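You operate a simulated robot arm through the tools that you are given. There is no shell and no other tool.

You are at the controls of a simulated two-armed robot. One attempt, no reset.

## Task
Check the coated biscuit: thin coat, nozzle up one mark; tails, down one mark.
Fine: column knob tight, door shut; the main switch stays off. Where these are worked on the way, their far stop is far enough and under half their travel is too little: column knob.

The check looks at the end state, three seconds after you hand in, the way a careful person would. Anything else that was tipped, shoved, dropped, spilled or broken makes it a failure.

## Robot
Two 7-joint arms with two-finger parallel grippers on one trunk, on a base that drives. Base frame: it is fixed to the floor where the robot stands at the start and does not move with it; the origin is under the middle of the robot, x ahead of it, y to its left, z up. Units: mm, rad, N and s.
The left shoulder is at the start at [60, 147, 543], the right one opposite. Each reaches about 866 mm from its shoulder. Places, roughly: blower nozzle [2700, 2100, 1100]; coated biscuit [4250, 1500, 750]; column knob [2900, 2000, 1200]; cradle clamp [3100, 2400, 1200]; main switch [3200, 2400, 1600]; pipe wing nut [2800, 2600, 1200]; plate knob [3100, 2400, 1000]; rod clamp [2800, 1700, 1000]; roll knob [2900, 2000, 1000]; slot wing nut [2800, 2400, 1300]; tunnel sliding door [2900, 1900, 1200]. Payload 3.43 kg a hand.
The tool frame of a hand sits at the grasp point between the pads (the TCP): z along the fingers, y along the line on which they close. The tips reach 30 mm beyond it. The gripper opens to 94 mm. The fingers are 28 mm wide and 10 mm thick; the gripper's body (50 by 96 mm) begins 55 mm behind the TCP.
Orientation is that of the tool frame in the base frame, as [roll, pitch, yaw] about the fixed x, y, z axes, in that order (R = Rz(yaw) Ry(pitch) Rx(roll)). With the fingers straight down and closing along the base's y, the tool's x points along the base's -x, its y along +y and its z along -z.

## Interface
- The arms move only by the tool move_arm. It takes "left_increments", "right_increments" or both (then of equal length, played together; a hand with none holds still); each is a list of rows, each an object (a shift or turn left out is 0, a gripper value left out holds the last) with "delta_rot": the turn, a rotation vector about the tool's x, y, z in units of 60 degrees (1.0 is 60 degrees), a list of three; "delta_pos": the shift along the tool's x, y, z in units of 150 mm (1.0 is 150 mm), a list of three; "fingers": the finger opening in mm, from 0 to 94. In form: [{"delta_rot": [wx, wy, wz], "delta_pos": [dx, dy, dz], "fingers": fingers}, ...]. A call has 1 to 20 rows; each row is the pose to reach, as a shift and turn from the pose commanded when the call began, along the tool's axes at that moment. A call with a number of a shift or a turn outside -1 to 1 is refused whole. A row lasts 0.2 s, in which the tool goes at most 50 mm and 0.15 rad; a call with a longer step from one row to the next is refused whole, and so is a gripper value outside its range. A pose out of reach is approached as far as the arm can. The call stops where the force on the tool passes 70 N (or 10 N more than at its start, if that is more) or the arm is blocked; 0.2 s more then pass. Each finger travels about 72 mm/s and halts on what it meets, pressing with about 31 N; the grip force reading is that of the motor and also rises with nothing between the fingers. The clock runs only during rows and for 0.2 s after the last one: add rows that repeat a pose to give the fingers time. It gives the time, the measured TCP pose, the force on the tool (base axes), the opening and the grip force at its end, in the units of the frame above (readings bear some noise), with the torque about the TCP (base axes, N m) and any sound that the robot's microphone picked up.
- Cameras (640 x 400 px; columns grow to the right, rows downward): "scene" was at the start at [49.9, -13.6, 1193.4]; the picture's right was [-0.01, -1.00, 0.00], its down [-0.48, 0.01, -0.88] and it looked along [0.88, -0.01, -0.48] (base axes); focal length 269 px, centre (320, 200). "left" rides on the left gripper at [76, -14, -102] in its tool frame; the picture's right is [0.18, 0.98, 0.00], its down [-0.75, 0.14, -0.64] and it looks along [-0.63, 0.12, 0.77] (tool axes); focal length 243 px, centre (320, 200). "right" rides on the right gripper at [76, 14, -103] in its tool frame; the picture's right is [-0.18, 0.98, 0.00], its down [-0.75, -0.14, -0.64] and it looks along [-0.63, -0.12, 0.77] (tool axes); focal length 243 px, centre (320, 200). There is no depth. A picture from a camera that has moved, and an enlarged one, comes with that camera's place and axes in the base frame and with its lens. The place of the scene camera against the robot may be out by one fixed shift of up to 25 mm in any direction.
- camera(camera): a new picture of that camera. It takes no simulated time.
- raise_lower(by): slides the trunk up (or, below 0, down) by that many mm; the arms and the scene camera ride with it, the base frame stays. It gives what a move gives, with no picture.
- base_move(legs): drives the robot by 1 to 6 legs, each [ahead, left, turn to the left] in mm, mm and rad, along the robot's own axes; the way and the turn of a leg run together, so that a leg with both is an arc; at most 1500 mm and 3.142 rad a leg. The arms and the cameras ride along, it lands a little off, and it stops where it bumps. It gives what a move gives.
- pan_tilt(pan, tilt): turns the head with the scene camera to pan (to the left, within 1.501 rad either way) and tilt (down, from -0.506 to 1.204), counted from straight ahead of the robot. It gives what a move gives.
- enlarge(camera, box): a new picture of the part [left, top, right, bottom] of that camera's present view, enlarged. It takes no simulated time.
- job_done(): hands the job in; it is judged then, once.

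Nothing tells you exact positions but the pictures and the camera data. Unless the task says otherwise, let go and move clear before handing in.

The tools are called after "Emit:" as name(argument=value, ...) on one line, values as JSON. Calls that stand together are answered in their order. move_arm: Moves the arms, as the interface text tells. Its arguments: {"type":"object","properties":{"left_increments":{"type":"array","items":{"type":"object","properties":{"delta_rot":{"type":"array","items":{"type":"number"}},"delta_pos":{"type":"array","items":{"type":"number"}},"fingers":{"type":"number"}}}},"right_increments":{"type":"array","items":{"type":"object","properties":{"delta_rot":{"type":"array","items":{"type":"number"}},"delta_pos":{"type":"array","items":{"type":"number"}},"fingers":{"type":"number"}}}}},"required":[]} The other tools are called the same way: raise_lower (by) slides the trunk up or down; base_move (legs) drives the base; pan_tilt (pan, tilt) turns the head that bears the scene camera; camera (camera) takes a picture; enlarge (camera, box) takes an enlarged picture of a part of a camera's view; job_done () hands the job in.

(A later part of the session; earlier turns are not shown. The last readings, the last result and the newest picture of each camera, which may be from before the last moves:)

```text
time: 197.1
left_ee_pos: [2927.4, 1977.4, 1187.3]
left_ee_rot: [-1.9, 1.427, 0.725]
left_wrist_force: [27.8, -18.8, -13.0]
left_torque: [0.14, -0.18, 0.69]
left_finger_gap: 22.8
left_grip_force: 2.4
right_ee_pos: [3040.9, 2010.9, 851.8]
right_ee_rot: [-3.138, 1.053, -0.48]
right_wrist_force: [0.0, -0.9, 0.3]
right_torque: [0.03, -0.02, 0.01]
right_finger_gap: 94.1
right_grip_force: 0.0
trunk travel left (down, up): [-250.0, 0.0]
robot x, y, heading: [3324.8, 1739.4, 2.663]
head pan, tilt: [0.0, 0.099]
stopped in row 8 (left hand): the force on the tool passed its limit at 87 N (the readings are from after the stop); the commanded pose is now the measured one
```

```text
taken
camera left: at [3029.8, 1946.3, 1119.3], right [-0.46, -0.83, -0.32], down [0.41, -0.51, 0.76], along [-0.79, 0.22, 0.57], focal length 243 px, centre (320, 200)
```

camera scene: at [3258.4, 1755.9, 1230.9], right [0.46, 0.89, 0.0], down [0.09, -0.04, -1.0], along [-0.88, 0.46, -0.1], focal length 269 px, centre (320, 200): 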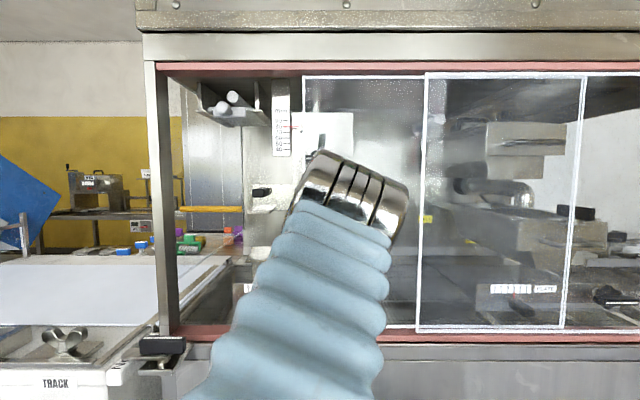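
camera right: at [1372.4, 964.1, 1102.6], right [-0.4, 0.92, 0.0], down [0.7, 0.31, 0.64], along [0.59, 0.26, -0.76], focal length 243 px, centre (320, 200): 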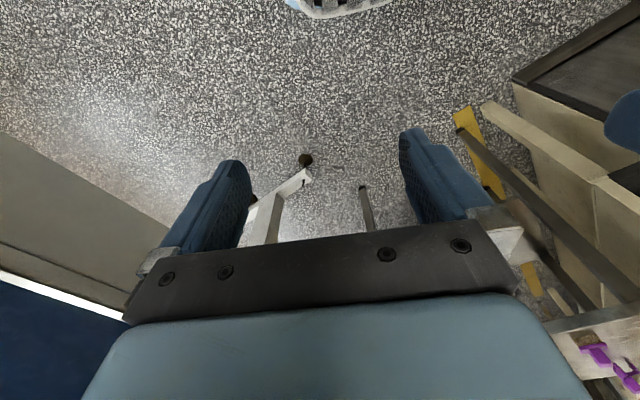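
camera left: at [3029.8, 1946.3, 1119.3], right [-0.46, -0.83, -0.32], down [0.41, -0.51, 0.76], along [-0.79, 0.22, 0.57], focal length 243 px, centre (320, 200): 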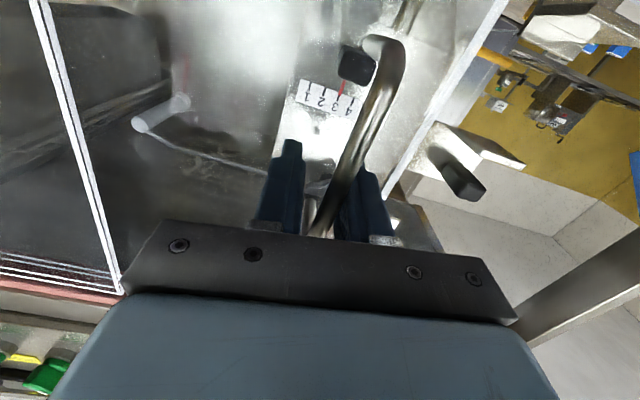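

The fingertips were jamming against the glass. I loosen, back off 18 mm and straighten the hand, then try again.

Emit:
move_arm(left_increments=[{"delta_pos": [0, 0, -0.05], "fingers": 34}, {"delta_pos": [0, 0, -0.12], "delta_rot": [-0.015, -0.02, 0.06]}, {"delta_pos": [0, 0, -0.12], "delta_rot": [-0.03, -0.045, 0.133]}, {"delta_pos": [0, 0, -0.12], "delta_rot": [-0.03, -0.045, 0.133]}])

Emit:
camera(camera="left")

```text
time: 198.3
left_ee_pos: [2915.3, 1955.3, 1187.9]
left_ee_rot: [-2.124, 1.525, 0.538]
left_wrist_force: [0.9, 0.6, -0.8]
left_torque: [0.01, 0.03, 0.01]
left_finger_gap: 34.4
left_grip_force: 0.4
right_ee_pos: [3038.7, 2012.4, 852.1]
right_ee_rot: [-3.141, 1.049, -0.48]
right_wrist_force: [-0.4, -0.2, -0.4]
right_torque: [0.01, 0.01, -0.03]
right_finger_gap: 93.9
right_grip_force: 0.0
trunk travel left (down, up): [-250.0, 0.0]
robot x, y, heading: [3323.0, 1739.9, 2.66]
head pan, tilt: [0.0, 0.099]
stopped in row 4 (left hand): the arm was blocked; the commanded pose is now the measured one
```

```text
taken
camera left: at [3016.1, 1922.8, 1115.2], right [-0.45, -0.87, -0.22], down [0.47, -0.44, 0.76], along [-0.76, 0.23, 0.61], focal length 243 px, centre (320, 200)
```

left: 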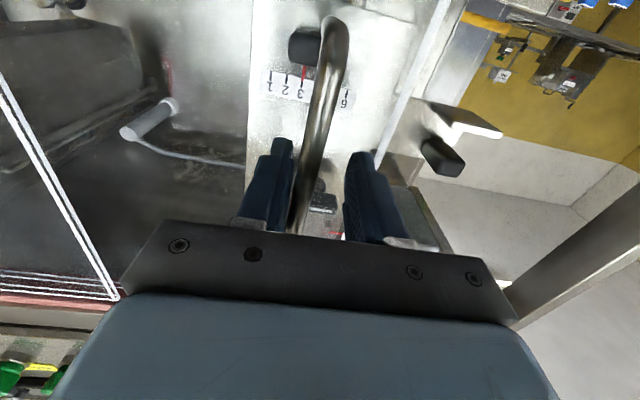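

The left arm is at a joint limit there (too far across the body). I back the base straight off the handle and shift right so the handle is comfortably on the left arm's side.

Emit:
base_move(legs=[[-110, 0, 0], [0, -240, 0]])

Emit:
camera(camera="scene")

Emit:
camera(camera="left")

```text
time: 200.9
left_ee_pos: [3127.5, 2119.8, 1188.9]
left_ee_rot: [-2.122, 1.525, 0.54]
left_wrist_force: [0.9, 0.3, 0.5]
left_torque: [0.02, 0.0, 0.0]
left_finger_gap: 34.0
left_grip_force: 0.1
right_ee_pos: [3249.9, 2176.9, 852.1]
right_ee_rot: [-3.139, 1.049, -0.483]
right_wrist_force: [-0.6, -0.4, 0.5]
right_torque: [-0.01, 0.0, -0.01]
right_finger_gap: 94.2
right_grip_force: 0.1
trunk travel left (down, up): [-250.0, 0.0]
robot x, y, heading: [3527.5, 1906.8, 2.656]
head pan, tilt: [0.0, 0.099]
```

```text
taken
camera scene: at [3465.8, 1921.8, 1230.7], right [0.47, 0.88, 0.0], down [0.09, -0.05, -1.0], along [-0.88, 0.47, -0.1], focal length 269 px, centre (320, 200)
```

scene: 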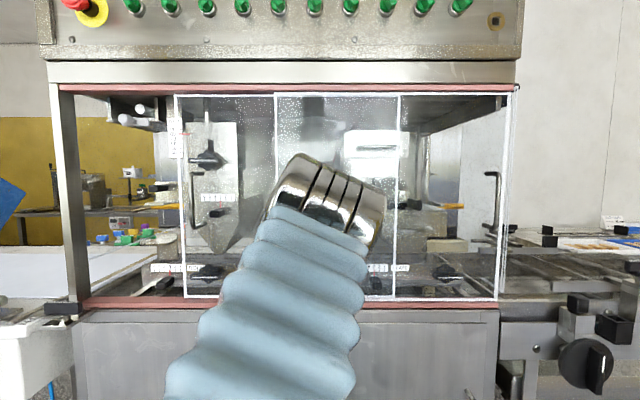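

```text
taken
camera left: at [3227.2, 2087.0, 1115.2], right [-0.45, -0.87, -0.22], down [0.47, -0.44, 0.76], along [-0.76, 0.24, 0.61], focal length 243 px, centre (320, 200)
```

left: 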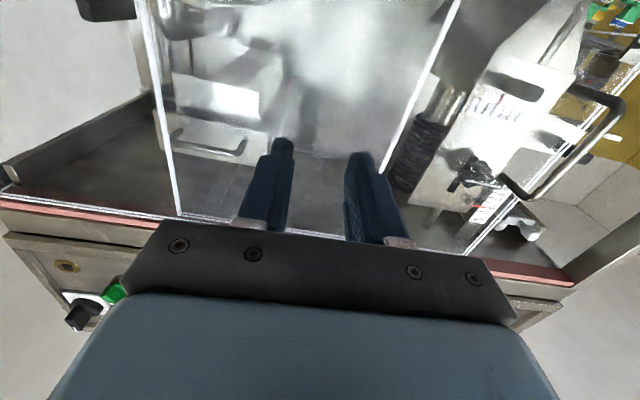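

The door is about half open (handle near along-line 3150). I shift the left hand left in front of the handle again.

Emit:
move_arm(left_increments=[{"delta_pos": [0, 0.2, -0.05], "delta_rot": [0, -0.01, 0.02]}, {"delta_pos": [0, 0.4, -0.1], "delta_rot": [0, -0.015, 0.034]}, {"delta_pos": [0, 0.6, -0.1], "delta_rot": [0, -0.015, 0.034]}, {"delta_pos": [0, 0.8, -0.1], "delta_rot": [0, -0.015, 0.034]}, {"delta_pos": [0, 1.0, -0.1], "delta_rot": [0, -0.015, 0.034]}])

Emit:
move_arm(left_increments=[{"delta_pos": [0, 0.2, 0], "fingers": 44}, {"delta_pos": [0, 0.4, 0]}, {"delta_pos": [0, 0.59, 0]}])

Emit:
camera(camera="left")

```text
time: 202.1
left_ee_pos: [3073.2, 1980.9, 1182.9]
left_ee_rot: [-2.851, 1.563, -0.193]
left_wrist_force: [0.1, 0.2, 0.3]
left_torque: [-0.03, -0.05, 0.04]
left_finger_gap: 33.6
left_grip_force: 0.2
right_ee_pos: [3249.9, 2177.4, 851.6]
right_ee_rot: [-3.139, 1.049, -0.484]
right_wrist_force: [0.0, 0.1, 0.0]
right_torque: [-0.02, -0.01, 0.03]
right_finger_gap: 93.8
right_grip_force: 0.0
trunk travel left (down, up): [-250.0, 0.0]
robot x, y, heading: [3532.3, 1906.6, 2.655]
head pan, tilt: [0.0, 0.099]
```

```text
time: 202.9
left_ee_pos: [3031.0, 1902.5, 1181.5]
left_ee_rot: [-2.892, 1.561, -0.232]
left_wrist_force: [0.3, 0.1, 0.9]
left_torque: [0.04, 0.0, 0.01]
left_finger_gap: 44.3
left_grip_force: 0.0
right_ee_pos: [3248.6, 2177.0, 850.5]
right_ee_rot: [-3.14, 1.052, -0.485]
right_wrist_force: [-0.3, -0.2, -0.4]
right_torque: [0.02, -0.02, 0.01]
right_finger_gap: 94.0
right_grip_force: 0.1
trunk travel left (down, up): [-250.0, 0.0]
robot x, y, heading: [3531.8, 1905.9, 2.647]
head pan, tilt: [0.0, 0.099]
```

```text
taken
camera left: at [3128.4, 1867.5, 1106.6], right [-0.45, -0.87, -0.19], down [0.5, -0.42, 0.76], along [-0.74, 0.25, 0.62], focal length 243 px, centre (320, 200)
```

left: 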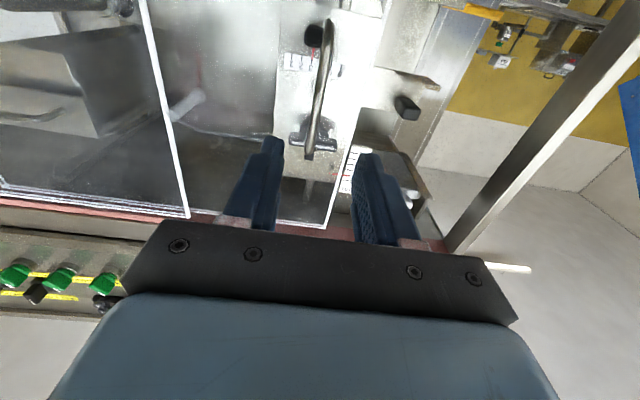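

The bar is again centred on the hand axis, ~140 mm ahead. I drive the base forward 100 mm.

Emit:
base_move(legs=[[100, 0, 0]])

Emit:
camera(camera="left")

```text
time: 204.0
left_ee_pos: [2943.4, 1949.9, 1182.5]
left_ee_rot: [-2.791, 1.562, -0.133]
left_wrist_force: [0.8, 0.8, 0.5]
left_torque: [0.04, 0.0, -0.01]
left_finger_gap: 44.1
left_grip_force: 0.0
right_ee_pos: [3161.2, 2223.2, 851.2]
right_ee_rot: [-3.14, 1.05, -0.485]
right_wrist_force: [0.4, 0.1, -0.2]
right_torque: [-0.01, 0.0, -0.04]
right_finger_gap: 94.0
right_grip_force: 0.1
trunk travel left (down, up): [-250.0, 0.0]
robot x, y, heading: [3438.6, 1954.1, 2.653]
head pan, tilt: [0.0, 0.099]
```

```text
taken
camera left: at [3040.2, 1914.4, 1106.7], right [-0.45, -0.87, -0.19], down [0.5, -0.42, 0.76], along [-0.74, 0.25, 0.62], focal length 243 px, centre (320, 200)
```

left: 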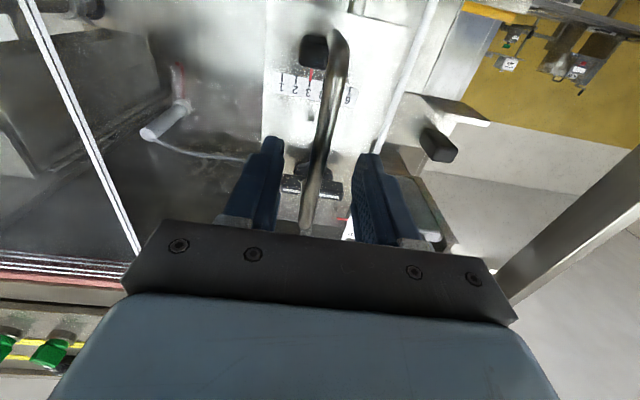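

Aligned. I move in 18 mm, cage the bar and push right in steps, watching the force.

Emit:
move_arm(left_increments=[{"delta_pos": [0, 0, 0.06]}, {"delta_pos": [0, 0, 0.11]}, {"delta_pos": [0, 0, 0.11], "fingers": 24}, {"delta_pos": [0, -0.1, 0.11], "fingers": 24}, {"delta_pos": [0, -0.22, 0.11]}, {"delta_pos": [0, -0.34, 0.11]}, {"delta_pos": [0, -0.46, 0.11]}])

Emit:
move_arm(left_increments=[{"delta_pos": [0, -0.12, 0]}, {"delta_pos": [0, -0.24, 0]}, {"delta_pos": [0, -0.36, 0]}])

Emit:
camera(camera="scene")

Emit:
camera(camera="left")

```text
time: 205.6
left_ee_pos: [2962.0, 2018.2, 1181.5]
left_ee_rot: [-2.782, 1.564, -0.122]
left_wrist_force: [-0.8, -2.3, 0.6]
left_torque: [-0.04, 0.0, -0.04]
left_finger_gap: 25.6
left_grip_force: 1.4
right_ee_pos: [3161.9, 2223.3, 852.4]
right_ee_rot: [-3.138, 1.05, -0.481]
right_wrist_force: [1.1, -0.8, 0.2]
right_torque: [0.01, -0.01, 0.0]
right_finger_gap: 93.9
right_grip_force: 0.0
trunk travel left (down, up): [-250.0, 0.0]
robot x, y, heading: [3442.5, 1950.8, 2.652]
head pan, tilt: [0.0, 0.099]
```

```text
time: 206.4
left_ee_pos: [2985.5, 2064.9, 1182.7]
left_ee_rot: [-2.741, 1.562, -0.081]
left_wrist_force: [-2.1, -1.7, -0.1]
left_torque: [-0.01, 0.02, -0.06]
left_finger_gap: 25.5
left_grip_force: 1.7
right_ee_pos: [3161.9, 2223.7, 852.1]
right_ee_rot: [-3.138, 1.05, -0.482]
right_wrist_force: [0.6, 0.2, -0.9]
right_torque: [0.05, 0.01, -0.01]
right_finger_gap: 94.0
right_grip_force: 0.0
trunk travel left (down, up): [-250.0, 0.0]
robot x, y, heading: [3445.3, 1954.6, 2.65]
head pan, tilt: [0.0, 0.099]
```

```text
taken
camera scene: at [3377.1, 1968.4, 1230.7], right [0.47, 0.88, 0.0], down [0.09, -0.05, -0.99], along [-0.88, 0.47, -0.1], focal length 269 px, centre (320, 200)
```

scene: 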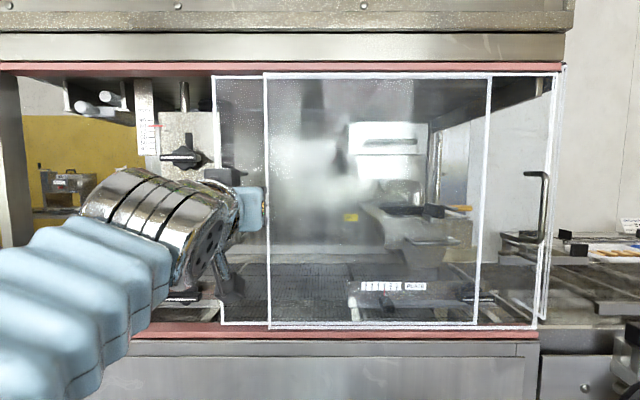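

```text
taken
camera left: at [3082.4, 2030.2, 1106.5], right [-0.46, -0.87, -0.19], down [0.5, -0.42, 0.76], along [-0.74, 0.25, 0.62], focal length 243 px, centre (320, 200)
```

left: 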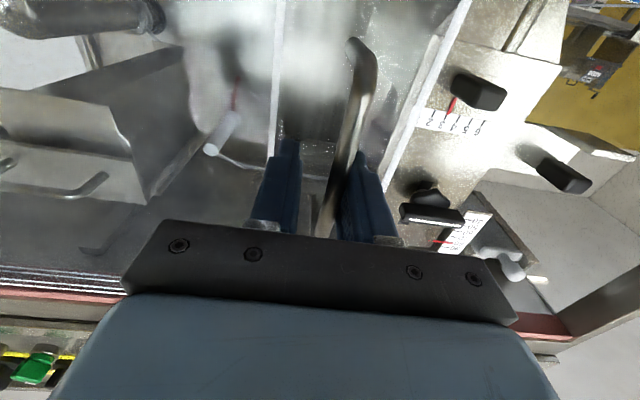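

The door slides easily now. I push another 30 mm for clearance.

Emit:
move_arm(left_increments=[{"delta_pos": [0, -0.1, -0.03]}, {"delta_pos": [0, -0.2, -0.03]}, {"delta_pos": [0, -0.26, -0.03]}])

Emit:
camera(camera="left")

```text
time: 207.2
left_ee_pos: [2991.6, 2075.1, 1182.2]
left_ee_rot: [-2.791, 1.553, -0.095]
left_wrist_force: [-0.3, -28.4, -0.6]
left_torque: [-0.63, 0.01, 0.75]
left_finger_gap: 13.8
left_grip_force: 0.0
right_ee_pos: [3160.2, 2218.3, 851.3]
right_ee_rot: [-3.131, 1.05, -0.476]
right_wrist_force: [-0.3, 0.1, 1.1]
right_torque: [0.01, -0.05, -0.03]
right_finger_gap: 93.8
right_grip_force: 0.3
trunk travel left (down, up): [-250.0, 0.0]
robot x, y, heading: [3443.5, 1952.1, 2.656]
head pan, tilt: [0.0, 0.099]
stopped in row 3 (left hand): the force on the tool passed its limit at 74 N (the readings are from after the stop); the commanded pose is now the measured one
```

```text
taken
camera left: at [3091.1, 2044.3, 1107.3], right [-0.42, -0.89, -0.19], down [0.51, -0.4, 0.76], along [-0.75, 0.22, 0.62], focal length 243 px, centre (320, 200)
```

left: 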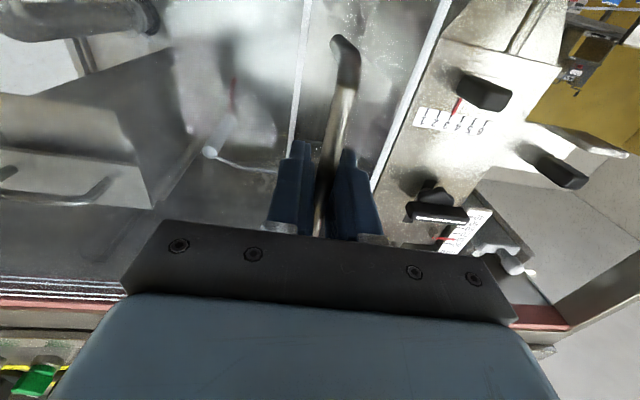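

The door is at its stop (open enough: the whole knob plate is exposed). I release and back the hand off.

Emit:
move_arm(left_increments=[{"delta_pos": [0, 0.02, 0], "fingers": 30}, {"delta_pos": [0, 0.02, 0], "fingers": 30}, {"delta_pos": [0, 0.02, -0.2]}, {"delta_pos": [0, 0.02, -0.45]}, {"delta_pos": [0, 0.02, -0.7]}])

Emit:
camera(camera="left")

Emit:
camera(camera="scene")

```text
time: 208.4
left_ee_pos: [3089.7, 2034.7, 1184.7]
left_ee_rot: [-2.893, 1.557, -0.207]
left_wrist_force: [-0.8, -0.2, 0.4]
left_torque: [-0.01, 0.03, -0.01]
left_finger_gap: 29.8
left_grip_force: 0.0
right_ee_pos: [3161.0, 2221.1, 851.4]
right_ee_rot: [-3.138, 1.049, -0.482]
right_wrist_force: [0.0, -0.1, 0.3]
right_torque: [0.03, 0.02, -0.05]
right_finger_gap: 94.0
right_grip_force: 0.2
trunk travel left (down, up): [-250.0, 0.0]
robot x, y, heading: [3441.5, 1954.2, 2.658]
head pan, tilt: [0.0, 0.099]
```

```text
taken
camera left: at [3188.4, 2003.0, 1110.2], right [-0.43, -0.88, -0.19], down [0.5, -0.41, 0.76], along [-0.75, 0.23, 0.62], focal length 243 px, centre (320, 200)
```

left: 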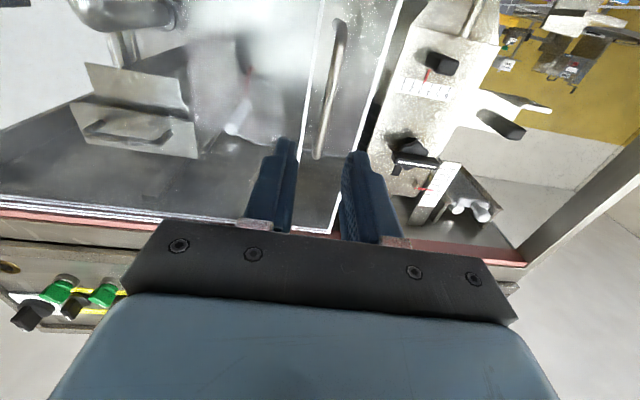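

```text
taken
camera scene: at [3377.0, 1968.2, 1230.7], right [0.47, 0.88, 0.0], down [0.09, -0.05, -0.99], along [-0.88, 0.46, -0.1], focal length 269 px, centre (320, 200)
```

scene: 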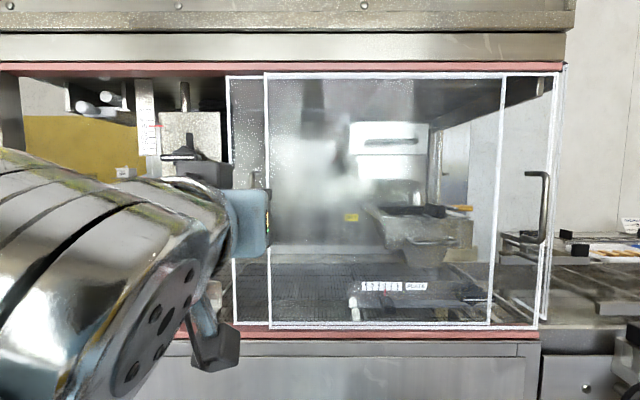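

The door is open. Now I bring the right hand up, fingers forward and rolled so it closes vertically (for the knob's horizontal bar), before shifting the base.

Emit:
move_arm(right_increments=[{"delta_rot": [0, -0.08, 0], "delta_pos": [-0.14, 0, -0.16], "fingers": 60}, {"delta_rot": [0, -0.16, 0], "delta_pos": [-0.28, 0, -0.32]}, {"delta_rot": [0, -0.25, 0], "delta_pos": [-0.42, 0, -0.48]}, {"delta_rot": [0, -0.33, 0], "delta_pos": [-0.56, 0, -0.64]}, {"delta_rot": [0, -0.42, 0], "delta_pos": [-0.7, 0, -0.8]}, {"delta_rot": [0, -0.5, 0], "delta_pos": [-0.84, 0, -0.947]}])

Emit:
move_arm(right_increments=[{"delta_rot": [0, 0, 0.125], "delta_pos": [-0.16, 0, 0]}, {"delta_rot": [0, 0, 0.25], "delta_pos": [-0.32, 0, 0]}, {"delta_rot": [0, 0, 0.375], "delta_pos": [-0.48, 0, 0]}, {"delta_rot": [0, 0, 0.5], "delta_pos": [-0.64, 0, 0]}, {"delta_rot": [0, 0, 0.625], "delta_pos": [-0.8, 0, 0]}, {"delta_rot": [0, 0, 0.75], "delta_pos": [-0.96, 0, 0]}])

Emit:
move_arm(right_increments=[{"delta_rot": [0, 0, 0.125], "delta_pos": [-0.04, 0.04, 0]}, {"delta_rot": [0, 0, 0.25], "delta_pos": [-0.08, 0.08, 0]}, {"delta_rot": [0, 0, 0.375], "delta_pos": [-0.12, 0.12, 0]}, {"delta_rot": [0, 0, 0.5], "delta_pos": [-0.16, 0.16, 0]}, {"delta_rot": [0, 0, 0.625], "delta_pos": [-0.2, 0.2, 0]}, {"delta_rot": [0, 0, 0.75], "delta_pos": [-0.2, 0.2, 0]}])

Emit:
camera(camera="scene")

Emit:
camera(camera="right")

```text
time: 209.8
left_ee_pos: [3088.3, 2035.7, 1186.6]
left_ee_rot: [-2.931, 1.556, -0.244]
left_wrist_force: [0.1, -1.2, 0.0]
left_torque: [-0.03, 0.0, 0.01]
left_finger_gap: 29.9
left_grip_force: 0.1
right_ee_pos: [3213.9, 2194.7, 1031.7]
right_ee_rot: [-0.316, 1.567, 2.341]
right_wrist_force: [-0.2, -0.7, 0.5]
right_torque: [-0.01, 0.01, 0.03]
right_finger_gap: 60.0
right_grip_force: 0.0
trunk travel left (down, up): [-250.0, 0.0]
robot x, y, heading: [3442.8, 1952.1, 2.66]
head pan, tilt: [0.0, 0.099]
```

```text
time: 211.2
left_ee_pos: [3089.3, 2034.3, 1185.2]
left_ee_rot: [-2.928, 1.558, -0.24]
left_wrist_force: [-0.7, 0.6, 0.8]
left_torque: [0.0, -0.02, 0.02]
left_finger_gap: 29.7
left_grip_force: 0.0
right_ee_pos: [3213.6, 2194.3, 1177.4]
right_ee_rot: [1.568, 0.783, -2.058]
right_wrist_force: [-0.2, 0.1, -0.5]
right_torque: [0.04, -0.02, -0.01]
right_finger_gap: 60.1
right_grip_force: 0.1
trunk travel left (down, up): [-250.0, 0.0]
robot x, y, heading: [3439.1, 1946.6, 2.659]
head pan, tilt: [0.0, 0.099]
```

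```text
time: 212.6
left_ee_pos: [3088.9, 2034.3, 1186.5]
left_ee_rot: [-2.925, 1.557, -0.241]
left_wrist_force: [-0.5, 0.1, 0.3]
left_torque: [0.0, 0.0, 0.01]
left_finger_gap: 30.4
left_grip_force: 0.3
right_ee_pos: [3213.4, 2197.9, 1214.6]
right_ee_rot: [1.578, -0.007, -2.059]
right_wrist_force: [0.0, 1.1, 0.0]
right_torque: [0.01, -0.03, -0.03]
right_finger_gap: 59.8
right_grip_force: 0.0
trunk travel left (down, up): [-250.0, 0.0]
robot x, y, heading: [3443.7, 1952.3, 2.655]
head pan, tilt: [0.0, 0.099]
```

```text
taken
camera scene: at [3384.0, 1964.3, 1255.1], right [0.47, 0.89, 0.0], down [-0.15, 0.08, -0.98], along [-0.87, 0.46, 0.17], focal length 269 px, centre (320, 200)
```

scene: 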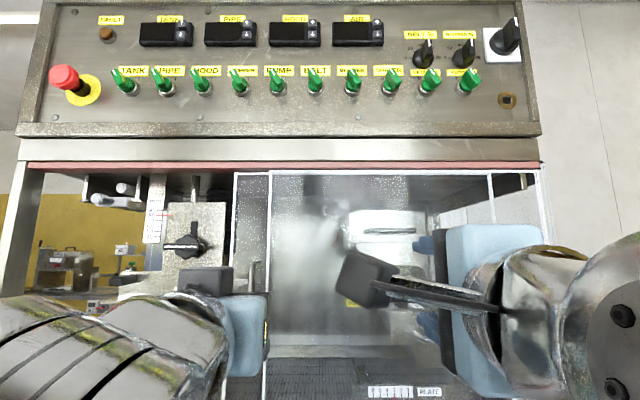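

```text
taken
camera right: at [3268.3, 2082.5, 1229.9], right [0.08, 0.17, 0.98], down [0.92, 0.36, -0.14], along [-0.38, 0.92, -0.13], focal length 243 px, centre (320, 200)
```

right: 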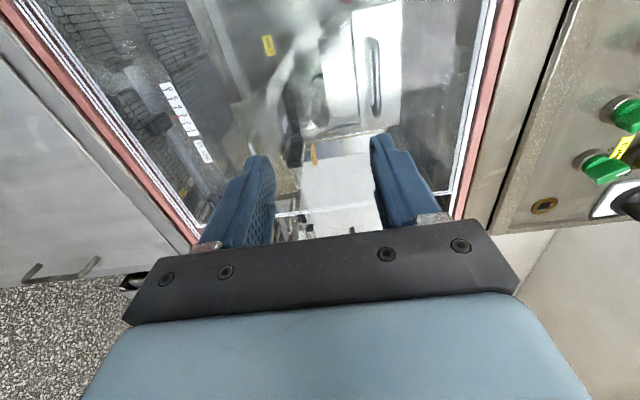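

The head seems to have been nudged up by the right arm; I re-command the tilt and check.

Emit:
pan_tilt(pan=0.0, tilt=0.1)

Emit:
camera(camera="scene")

```text
time: 213.2
left_ee_pos: [3088.3, 2036.1, 1186.3]
left_ee_rot: [-2.928, 1.558, -0.242]
left_wrist_force: [0.7, 0.2, 0.5]
left_torque: [-0.03, -0.02, 0.01]
left_finger_gap: 30.2
left_grip_force: 0.1
right_ee_pos: [3212.0, 2197.0, 1213.2]
right_ee_rot: [1.582, -0.004, -2.057]
right_wrist_force: [0.3, 0.0, -0.6]
right_torque: [-0.03, 0.0, -0.01]
right_finger_gap: 59.9
right_grip_force: 0.0
trunk travel left (down, up): [-250.0, 0.0]
robot x, y, heading: [3443.0, 1953.6, 2.658]
head pan, tilt: [0.0, 0.099]
```

```text
taken
camera scene: at [3384.0, 1964.4, 1254.9], right [0.47, 0.88, 0.0], down [-0.15, 0.08, -0.99], along [-0.87, 0.46, 0.17], focal length 269 px, centre (320, 200)
```

scene: 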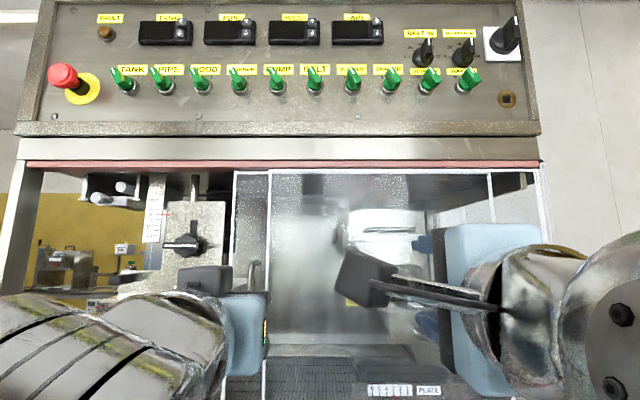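

The right wrist is crowding the head. I move that hand forward 70 mm.

Emit:
move_arm(right_increments=[{"delta_pos": [0, 0, 0.2]}, {"delta_pos": [0, 0, 0.47]}])

Emit:
pan_tilt(pan=0.0, tilt=0.1)

Emit:
camera(camera="scene")

```text
time: 213.8
left_ee_pos: [3089.9, 2034.5, 1186.7]
left_ee_rot: [-2.929, 1.555, -0.242]
left_wrist_force: [1.0, 0.0, -0.1]
left_torque: [0.0, 0.02, -0.02]
left_finger_gap: 29.9
left_grip_force: 0.0
right_ee_pos: [3151.3, 2223.9, 1216.8]
right_ee_rot: [1.565, 0.003, -2.054]
right_wrist_force: [-1.0, -0.3, -0.2]
right_torque: [-0.03, -0.02, 0.02]
right_finger_gap: 60.0
right_grip_force: 0.1
trunk travel left (down, up): [-250.0, 0.0]
robot x, y, heading: [3444.8, 1951.5, 2.658]
head pan, tilt: [0.0, 0.099]
```

```text
time: 214.4
left_ee_pos: [3088.2, 2034.9, 1185.8]
left_ee_rot: [-2.932, 1.557, -0.242]
left_wrist_force: [0.0, 0.1, -0.3]
left_torque: [0.01, 0.03, 0.02]
left_finger_gap: 30.0
left_grip_force: 0.1
right_ee_pos: [3151.5, 2224.5, 1216.0]
right_ee_rot: [1.568, 0.002, -2.055]
right_wrist_force: [0.0, -0.5, -0.2]
right_torque: [0.01, -0.01, 0.01]
right_finger_gap: 59.8
right_grip_force: 0.1
trunk travel left (down, up): [-250.0, 0.0]
robot x, y, heading: [3445.0, 1951.8, 2.659]
head pan, tilt: [0.0, 0.099]
```

```text
taken
camera scene: at [3377.2, 1967.9, 1230.7], right [0.47, 0.88, 0.0], down [0.09, -0.05, -1.0], along [-0.88, 0.46, -0.1], focal length 269 px, centre (320, 200)
```

scene: 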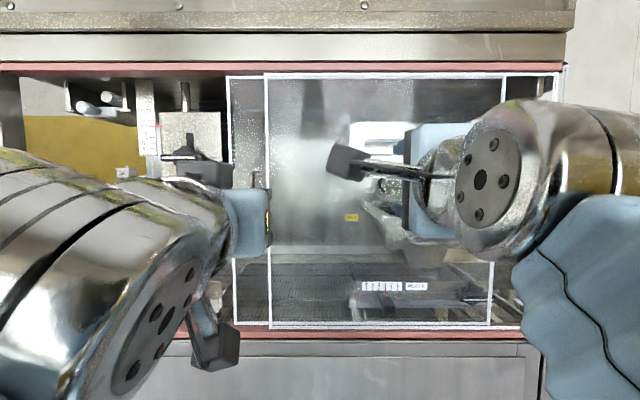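

Head is free again. I now shift the base 310 mm to the left so both hands face the open bay.

Emit:
base_move(legs=[[0, 310, 0]])

Emit:
camera(camera="scene")

Emit:
camera(camera="left")

Emit:
camera(camera="right")

```text
time: 216.5
left_ee_pos: [2944.5, 1760.5, 1185.6]
left_ee_rot: [-2.935, 1.557, -0.247]
left_wrist_force: [-1.0, 0.1, 0.1]
left_torque: [-0.01, -0.02, 0.01]
left_finger_gap: 30.1
left_grip_force: 0.0
right_ee_pos: [3006.1, 1950.5, 1216.5]
right_ee_rot: [1.568, 0.001, -2.052]
right_wrist_force: [-0.3, 1.0, 0.4]
right_torque: [0.02, -0.01, 0.02]
right_finger_gap: 60.2
right_grip_force: 0.0
trunk travel left (down, up): [-250.0, 0.0]
robot x, y, heading: [3300.1, 1678.1, 2.658]
head pan, tilt: [0.0, 0.099]
```

```text
taken
camera scene: at [3233.3, 1694.0, 1230.7], right [0.46, 0.89, 0.0], down [0.09, -0.05, -1.0], along [-0.88, 0.46, -0.1], focal length 269 px, centre (320, 200)
```

scene: 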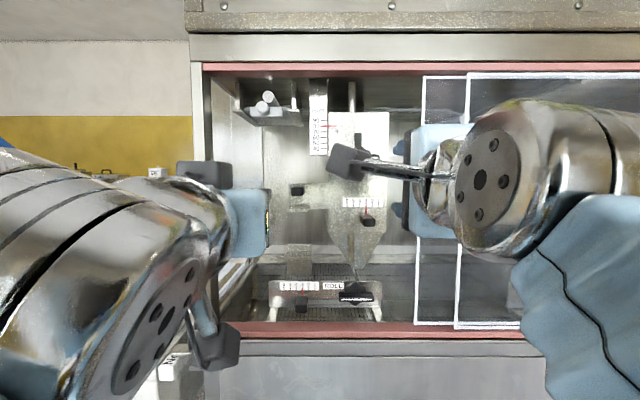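

```text
taken
camera left: at [3044.1, 1728.5, 1110.4], right [-0.43, -0.88, -0.19], down [0.51, -0.4, 0.76], along [-0.75, 0.23, 0.62], focal length 243 px, centre (320, 200)
```

left: 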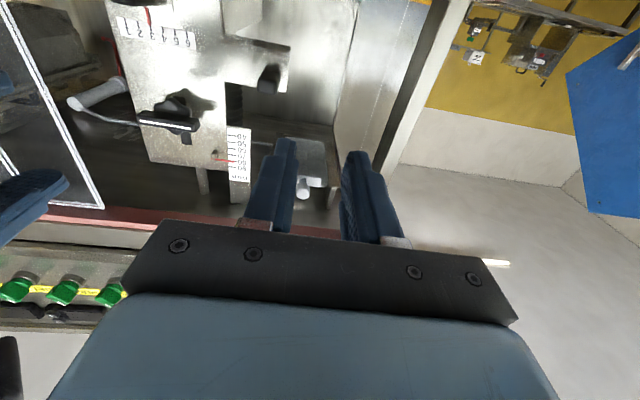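

```text
taken
camera right: at [3063.7, 1835.8, 1230.8], right [0.09, 0.16, 0.98], down [0.92, 0.37, -0.14], along [-0.39, 0.91, -0.12], focal length 243 px, centre (320, 200)
```

right: 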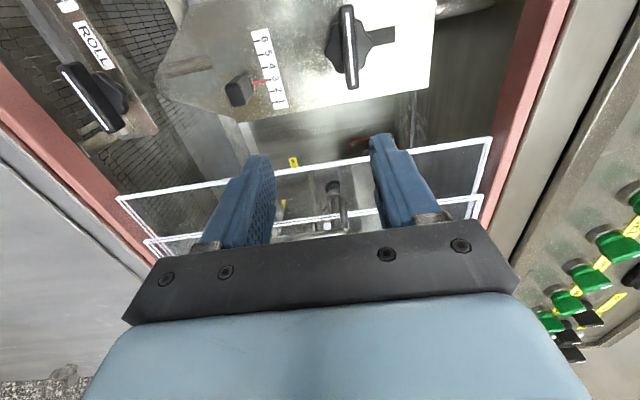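

I triangulate the knob bar at (2854,1989,1250), horizontal ~65 mm long, and a black grip on the nozzle's bracket at about (2783,1903,1191). I zoom in to understand how the nozzle body, bracket and grip are joined.

Emit:
enlarge(camera="scene", box=[230, 70, 430, 310])

Emit:
enlarge(camera="left", box=[60, 0, 400, 210])

Emit:
enlarge(camera="right", box=[140, 0, 480, 210])

```text
1.67 times, centred on (330, 190) of scene
camera zoom: at [3233.3, 1694.0, 1230.7], right [0.46, 0.89, 0.0], down [0.09, -0.05, -1.0], along [-0.88, 0.46, -0.1], focal length 448 px, centre (303, 217)
```

zoom: 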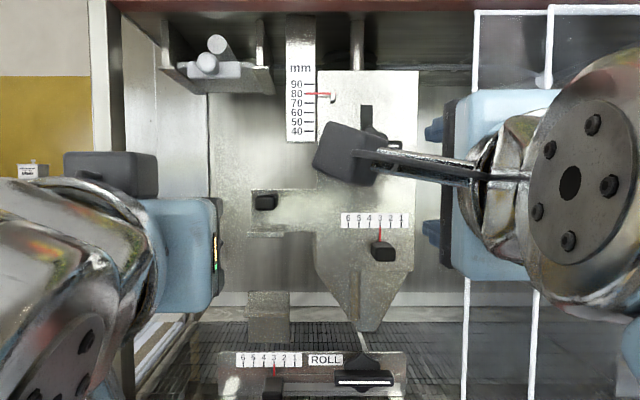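

```text
1.88 times, centred on (230, 105) of left
camera zoom: at [3044.1, 1728.5, 1110.4], right [-0.43, -0.88, -0.19], down [0.51, -0.4, 0.76], along [-0.75, 0.23, 0.62], focal length 457 px, centre (489, 379)
```

zoom: 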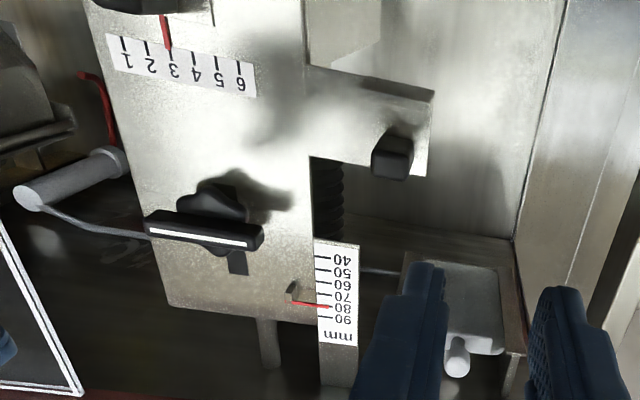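

```text
1.88 times, centred on (310, 105) of right
camera zoom: at [3063.7, 1835.8, 1230.8], right [0.09, 0.16, 0.98], down [0.92, 0.37, -0.14], along [-0.39, 0.91, -0.12], focal length 457 px, centre (339, 379)
```

zoom: 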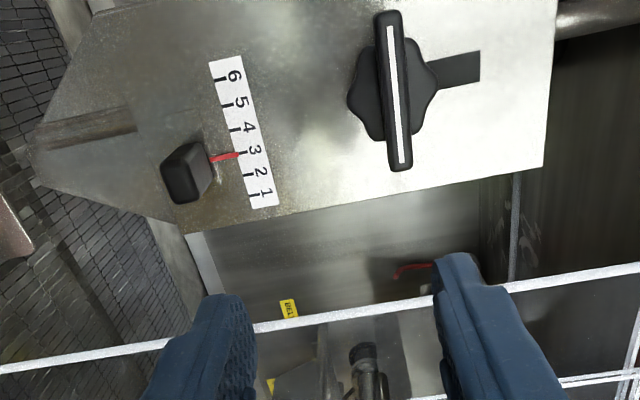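

The nozzle plate carries the black grip on its left arm; the knob clamps through a slot in the plate. I centre the right hand on the knob axis and bring the base 90 mm closer.

Emit:
move_arm(right_increments=[{"delta_pos": [0.12, 0.12, 0]}, {"delta_pos": [0.23, 0.22, 0]}])

Emit:
base_move(legs=[[85, 0, 0]])

Emit:
camera(camera="right")

Emit:
camera(camera="scene")

Emit:
camera(camera="left")

```text
time: 217.1
left_ee_pos: [2943.7, 1759.7, 1185.5]
left_ee_rot: [-2.93, 1.558, -0.241]
left_wrist_force: [0.1, 0.6, 0.8]
left_torque: [0.0, 0.0, -0.01]
left_finger_gap: 30.1
left_grip_force: 0.0
right_ee_pos: [2995.2, 1914.7, 1253.2]
right_ee_rot: [1.562, -0.012, -2.024]
right_wrist_force: [-0.9, 0.4, 1.6]
right_torque: [-0.02, 0.04, -0.04]
right_finger_gap: 59.9
right_grip_force: 0.1
trunk travel left (down, up): [-250.0, 0.0]
robot x, y, heading: [3299.4, 1678.8, 2.65]
head pan, tilt: [0.0, 0.099]
```

```text
time: 218.2
left_ee_pos: [2869.6, 1798.3, 1185.9]
left_ee_rot: [-2.923, 1.556, -0.23]
left_wrist_force: [0.9, 0.5, -0.2]
left_torque: [0.01, 0.02, 0.0]
left_finger_gap: 30.1
left_grip_force: 0.1
right_ee_pos: [2918.1, 1955.6, 1252.8]
right_ee_rot: [1.565, -0.012, -2.027]
right_wrist_force: [1.0, 0.0, -0.1]
right_torque: [0.0, -0.03, 0.02]
right_finger_gap: 60.1
right_grip_force: 0.1
trunk travel left (down, up): [-250.0, 0.0]
robot x, y, heading: [3222.2, 1713.0, 2.66]
head pan, tilt: [0.0, 0.099]
```

```text
taken
camera right: at [2979.1, 1841.4, 1267.4], right [0.09, 0.17, 0.98], down [0.91, 0.39, -0.15], along [-0.41, 0.9, -0.12], focal length 243 px, centre (320, 200)
```

right: 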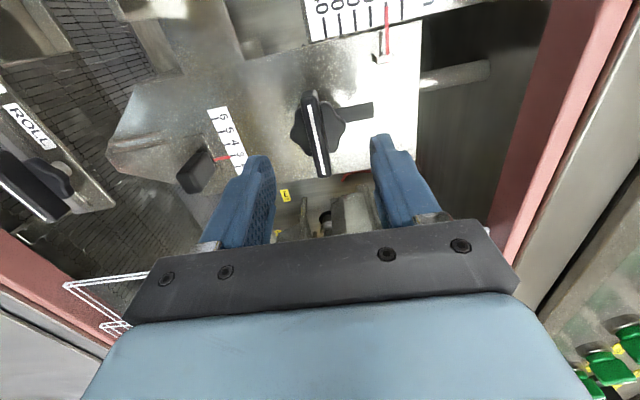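

```text
taken
camera scene: at [3157.8, 1733.3, 1230.7], right [0.46, 0.89, 0.0], down [0.09, -0.05, -1.0], along [-0.88, 0.46, -0.1], focal length 269 px, centre (320, 200)
```

scene: 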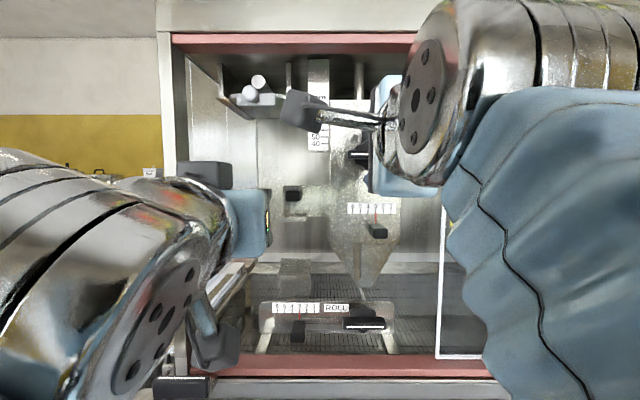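

```text
taken
camera left: at [2968.5, 1767.6, 1110.4], right [-0.43, -0.89, -0.19], down [0.51, -0.4, 0.76], along [-0.75, 0.23, 0.62], focal length 243 px, centre (320, 200)
```

left: 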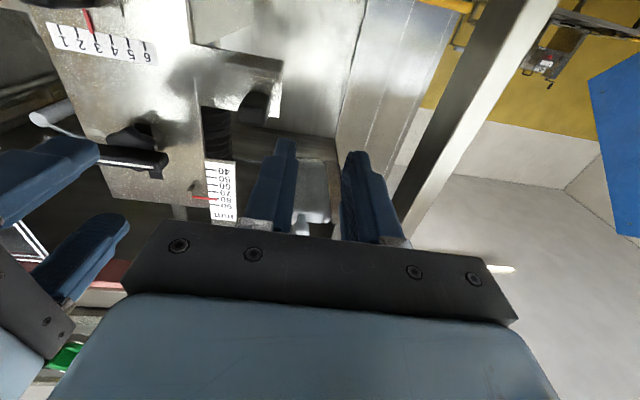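

Both hands are in front of the bay. I align the left hand with the black grip (about (2780,1905,1192)), stopping ~40 mm short to check.

Emit:
move_arm(left_increments=[{"delta_pos": [-0.02, -0.2, 0], "delta_rot": [0.018, -0.007, 0], "fingers": 60}, {"delta_pos": [-0.04, -0.38, 0.05], "delta_rot": [0.036, -0.014, 0]}, {"delta_pos": [-0.04, -0.38, 0.2], "delta_rot": [0.036, -0.014, 0]}, {"delta_pos": [-0.04, -0.38, 0.35], "delta_rot": [0.036, -0.014, 0]}])

Emit:
camera(camera="left")

Emit:
camera(camera="scene")

```text
time: 219.2
left_ee_pos: [2846.5, 1873.6, 1189.9]
left_ee_rot: [-1.352, 1.567, 1.299]
left_wrist_force: [-0.2, -1.0, 0.8]
left_torque: [-0.02, 0.0, 0.04]
left_finger_gap: 59.8
left_grip_force: 0.0
right_ee_pos: [2919.2, 1956.1, 1252.3]
right_ee_rot: [1.569, -0.014, -2.024]
right_wrist_force: [0.0, -0.2, 0.5]
right_torque: [0.0, 0.02, -0.01]
right_finger_gap: 60.1
right_grip_force: 0.0
trunk travel left (down, up): [-250.0, 0.0]
robot x, y, heading: [3221.7, 1718.0, 2.657]
head pan, tilt: [0.0, 0.099]
```

```text
taken
camera left: at [2943.3, 1839.0, 1113.5], right [-0.46, -0.87, -0.19], down [0.5, -0.43, 0.75], along [-0.73, 0.25, 0.63], focal length 243 px, centre (320, 200)
```

left: 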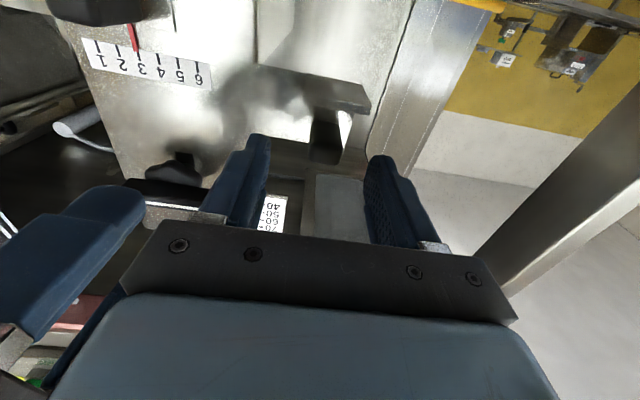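

```text
taken
camera scene: at [3157.6, 1733.4, 1230.7], right [0.46, 0.89, 0.0], down [0.09, -0.05, -1.0], along [-0.88, 0.46, -0.1], focal length 269 px, centre (320, 200)
```

scene: 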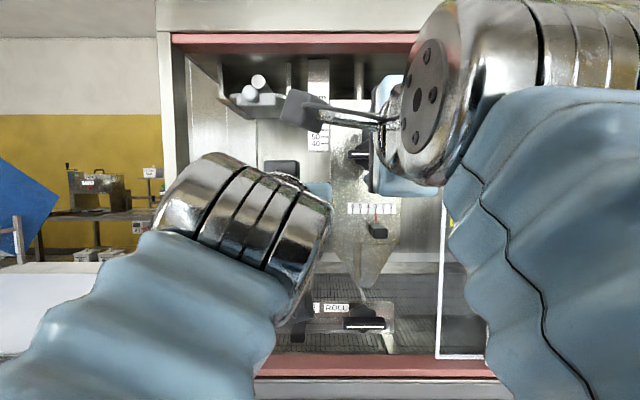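

Grip is centred between the left fingers. I advance 38 mm and check before closing.

Emit:
move_arm(left_increments=[{"delta_pos": [0, 0.02, 0.12]}, {"delta_pos": [0, 0.02, 0.25]}])

Emit:
camera(camera="left")

```text
time: 219.8
left_ee_pos: [2810.8, 1888.8, 1191.0]
left_ee_rot: [-1.35, 1.568, 1.304]
left_wrist_force: [0.3, -0.8, 1.1]
left_torque: [0.0, -0.01, -0.04]
left_finger_gap: 60.3
left_grip_force: 0.1
right_ee_pos: [2919.9, 1954.9, 1252.7]
right_ee_rot: [1.567, -0.013, -2.024]
right_wrist_force: [0.4, -0.2, 0.0]
right_torque: [0.01, 0.02, 0.05]
right_finger_gap: 59.9
right_grip_force: 0.0
trunk travel left (down, up): [-250.0, 0.0]
robot x, y, heading: [3222.2, 1717.5, 2.663]
head pan, tilt: [0.0, 0.099]
```

```text
taken
camera left: at [2907.9, 1853.7, 1114.7], right [-0.46, -0.87, -0.19], down [0.5, -0.43, 0.75], along [-0.73, 0.25, 0.63], focal length 243 px, centre (320, 200)
```

left: 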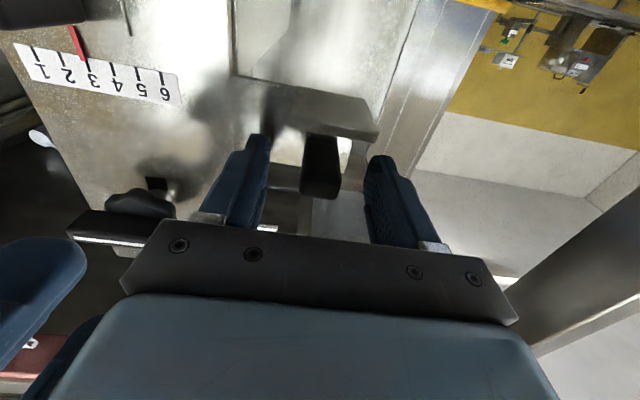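

The grip (≈23 mm wide) is well centred. I advance 15 mm more and close the left fingers on it.

Emit:
move_arm(left_increments=[{"delta_pos": [0, 0, 0.1]}, {"delta_pos": [0, 0, 0.1], "fingers": 40}, {"delta_pos": [0, 0, 0.1], "fingers": 28}, {"delta_pos": [0, 0, 0.1], "fingers": 10}, {"delta_pos": [0, 0, 0.1], "fingers": 10}, {"delta_pos": [0, 0, 0.1], "fingers": 10}])

Emit:
camera(camera="left")

Emit:
camera(camera="right")

```text
time: 221.2
left_ee_pos: [2803.5, 1891.6, 1196.5]
left_ee_rot: [-0.267, 1.561, 2.386]
left_wrist_force: [42.4, -23.4, -0.6]
left_torque: [0.41, 0.53, 0.23]
left_finger_gap: 26.3
left_grip_force: 44.9
right_ee_pos: [2925.2, 1953.0, 1254.1]
right_ee_rot: [1.561, -0.013, -2.024]
right_wrist_force: [0.0, 0.2, 0.1]
right_torque: [-0.01, 0.04, -0.04]
right_finger_gap: 60.2
right_grip_force: 0.1
trunk travel left (down, up): [-250.0, 0.0]
robot x, y, heading: [3224.2, 1715.7, 2.659]
head pan, tilt: [0.0, 0.099]
```

```text
taken
camera left: at [2900.1, 1857.7, 1118.0], right [-0.46, -0.87, -0.19], down [0.51, -0.43, 0.75], along [-0.73, 0.25, 0.64], focal length 243 px, centre (320, 200)
```

left: 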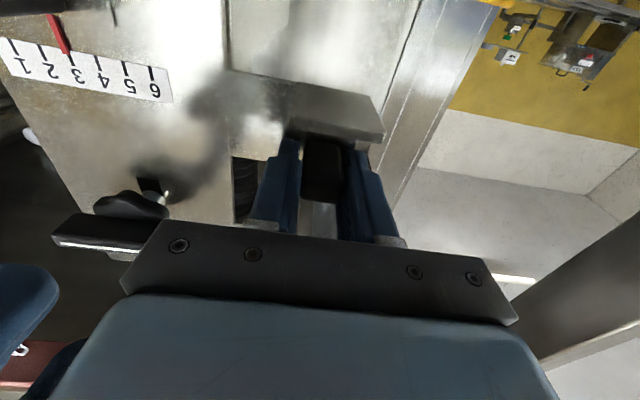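

```text
taken
camera right: at [2984.8, 1839.1, 1269.3], right [0.1, 0.17, 0.98], down [0.91, 0.39, -0.16], along [-0.41, 0.9, -0.12], focal length 243 px, centre (320, 200)
```

right: 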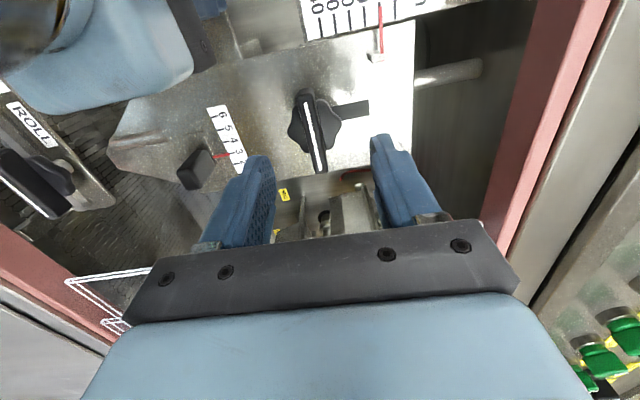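

Left hand holds the grip (gap 26 mm) but presses inward; I ease it back 8 mm. At the same time I bring the right hand toward the knob.

Emit:
move_arm(left_increments=[{"delta_pos": [0, 0, -0.025], "fingers": 10}, {"delta_pos": [0, 0, -0.053], "fingers": 10}, {"delta_pos": [0, 0, -0.053], "fingers": 10}], right_increments=[{"delta_pos": [-0.015, -0.015, 0.1], "delta_rot": [0, -0.015, 0], "fingers": 50}, {"delta_pos": [-0.03, -0.027, 0.2], "delta_rot": [0, -0.0315, 0], "fingers": 50}, {"delta_pos": [-0.03, -0.027, 0.3], "delta_rot": [0, -0.0315, 0], "fingers": 50}])

Emit:
camera(camera="right")

Emit:
camera(camera="left")

```text
time: 222.0
left_ee_pos: [2804.7, 1892.4, 1189.6]
left_ee_rot: [-2.334, 1.568, 0.319]
left_wrist_force: [-5.8, 8.3, 21.2]
left_torque: [-0.94, -1.14, 0.45]
left_finger_gap: 21.9
left_grip_force: 45.0
right_ee_pos: [2883.4, 1985.8, 1247.9]
right_ee_rot: [1.572, -0.031, -2.049]
right_wrist_force: [-0.6, -0.8, 0.2]
right_torque: [0.03, -0.02, 0.0]
right_finger_gap: 50.3
right_grip_force: 0.0
trunk travel left (down, up): [-250.0, 0.0]
robot x, y, heading: [3220.7, 1718.7, 2.662]
head pan, tilt: [0.0, 0.099]
```

```text
taken
camera right: at [2939.4, 1871.2, 1265.1], right [0.1, 0.19, 0.98], down [0.91, 0.37, -0.16], along [-0.39, 0.91, -0.14], focal length 243 px, centre (320, 200)
```

right: 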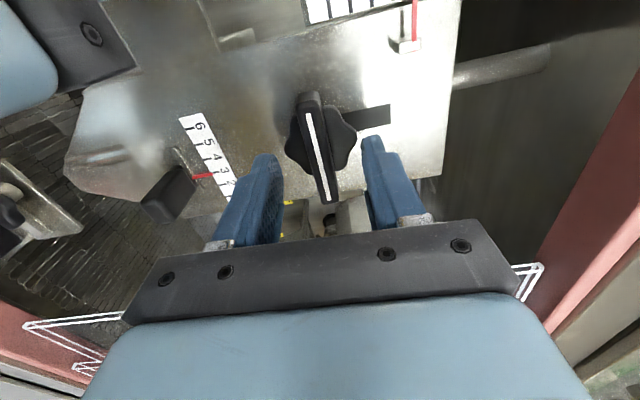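

```text
taken
camera left: at [2901.4, 1857.2, 1113.7], right [-0.46, -0.87, -0.19], down [0.5, -0.43, 0.75], along [-0.73, 0.25, 0.63], focal length 243 px, centre (320, 200)
```

left: 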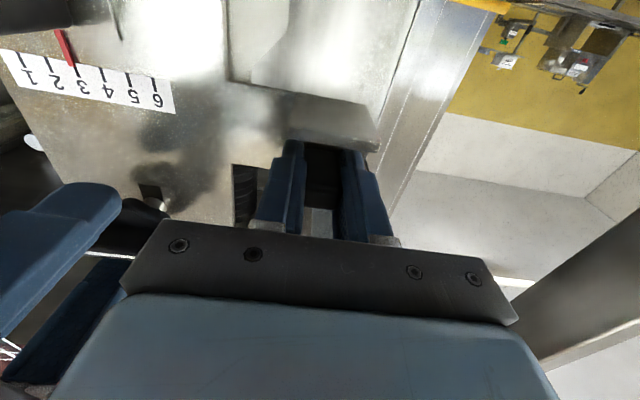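

The knob bar is centred between the right fingers, ~8 mm to the left of the hand axis. I correct, advance ~18 mm, and relieve the left hand's vertical load.

Emit:
move_arm(left_increments=[{"delta_pos": [-0.01, 0, 0], "fingers": 10}, {"delta_pos": [-0.02, 0, 0], "fingers": 10}], right_increments=[{"delta_pos": [0.055, 0, 0.05], "delta_rot": [0, 0, -0.03], "fingers": 50}, {"delta_pos": [0.055, 0, 0.115], "delta_rot": [0, 0, -0.03], "fingers": 50}])

Emit:
camera(camera="right")

```text
time: 222.6
left_ee_pos: [2804.5, 1891.3, 1190.4]
left_ee_rot: [-2.768, 1.562, -0.111]
left_wrist_force: [2.3, -1.2, -19.0]
left_torque: [-0.13, 0.92, -0.18]
left_finger_gap: 21.9
left_grip_force: 45.0
right_ee_pos: [2859.7, 1978.9, 1247.2]
right_ee_rot: [1.568, 0.023, -2.061]
right_wrist_force: [-1.3, -0.2, 0.0]
right_torque: [-0.02, -0.02, 0.0]
right_finger_gap: 50.0
right_grip_force: 0.1
trunk travel left (down, up): [-250.0, 0.0]
robot x, y, heading: [3223.6, 1717.4, 2.663]
head pan, tilt: [0.0, 0.099]
```

```text
taken
camera right: at [2915.2, 1863.5, 1259.7], right [0.08, 0.14, 0.99], down [0.92, 0.36, -0.13], along [-0.38, 0.92, -0.1], focal length 243 px, centre (320, 200)
```

right: 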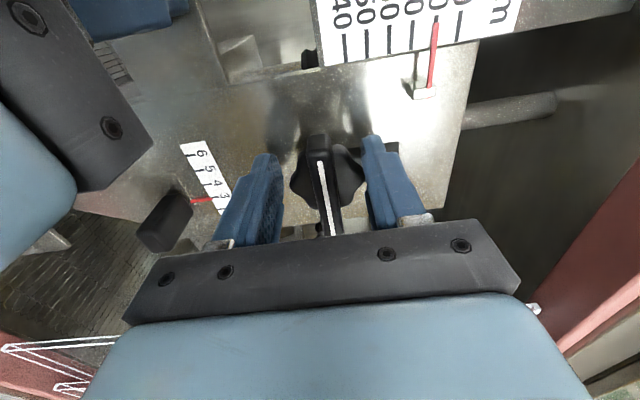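

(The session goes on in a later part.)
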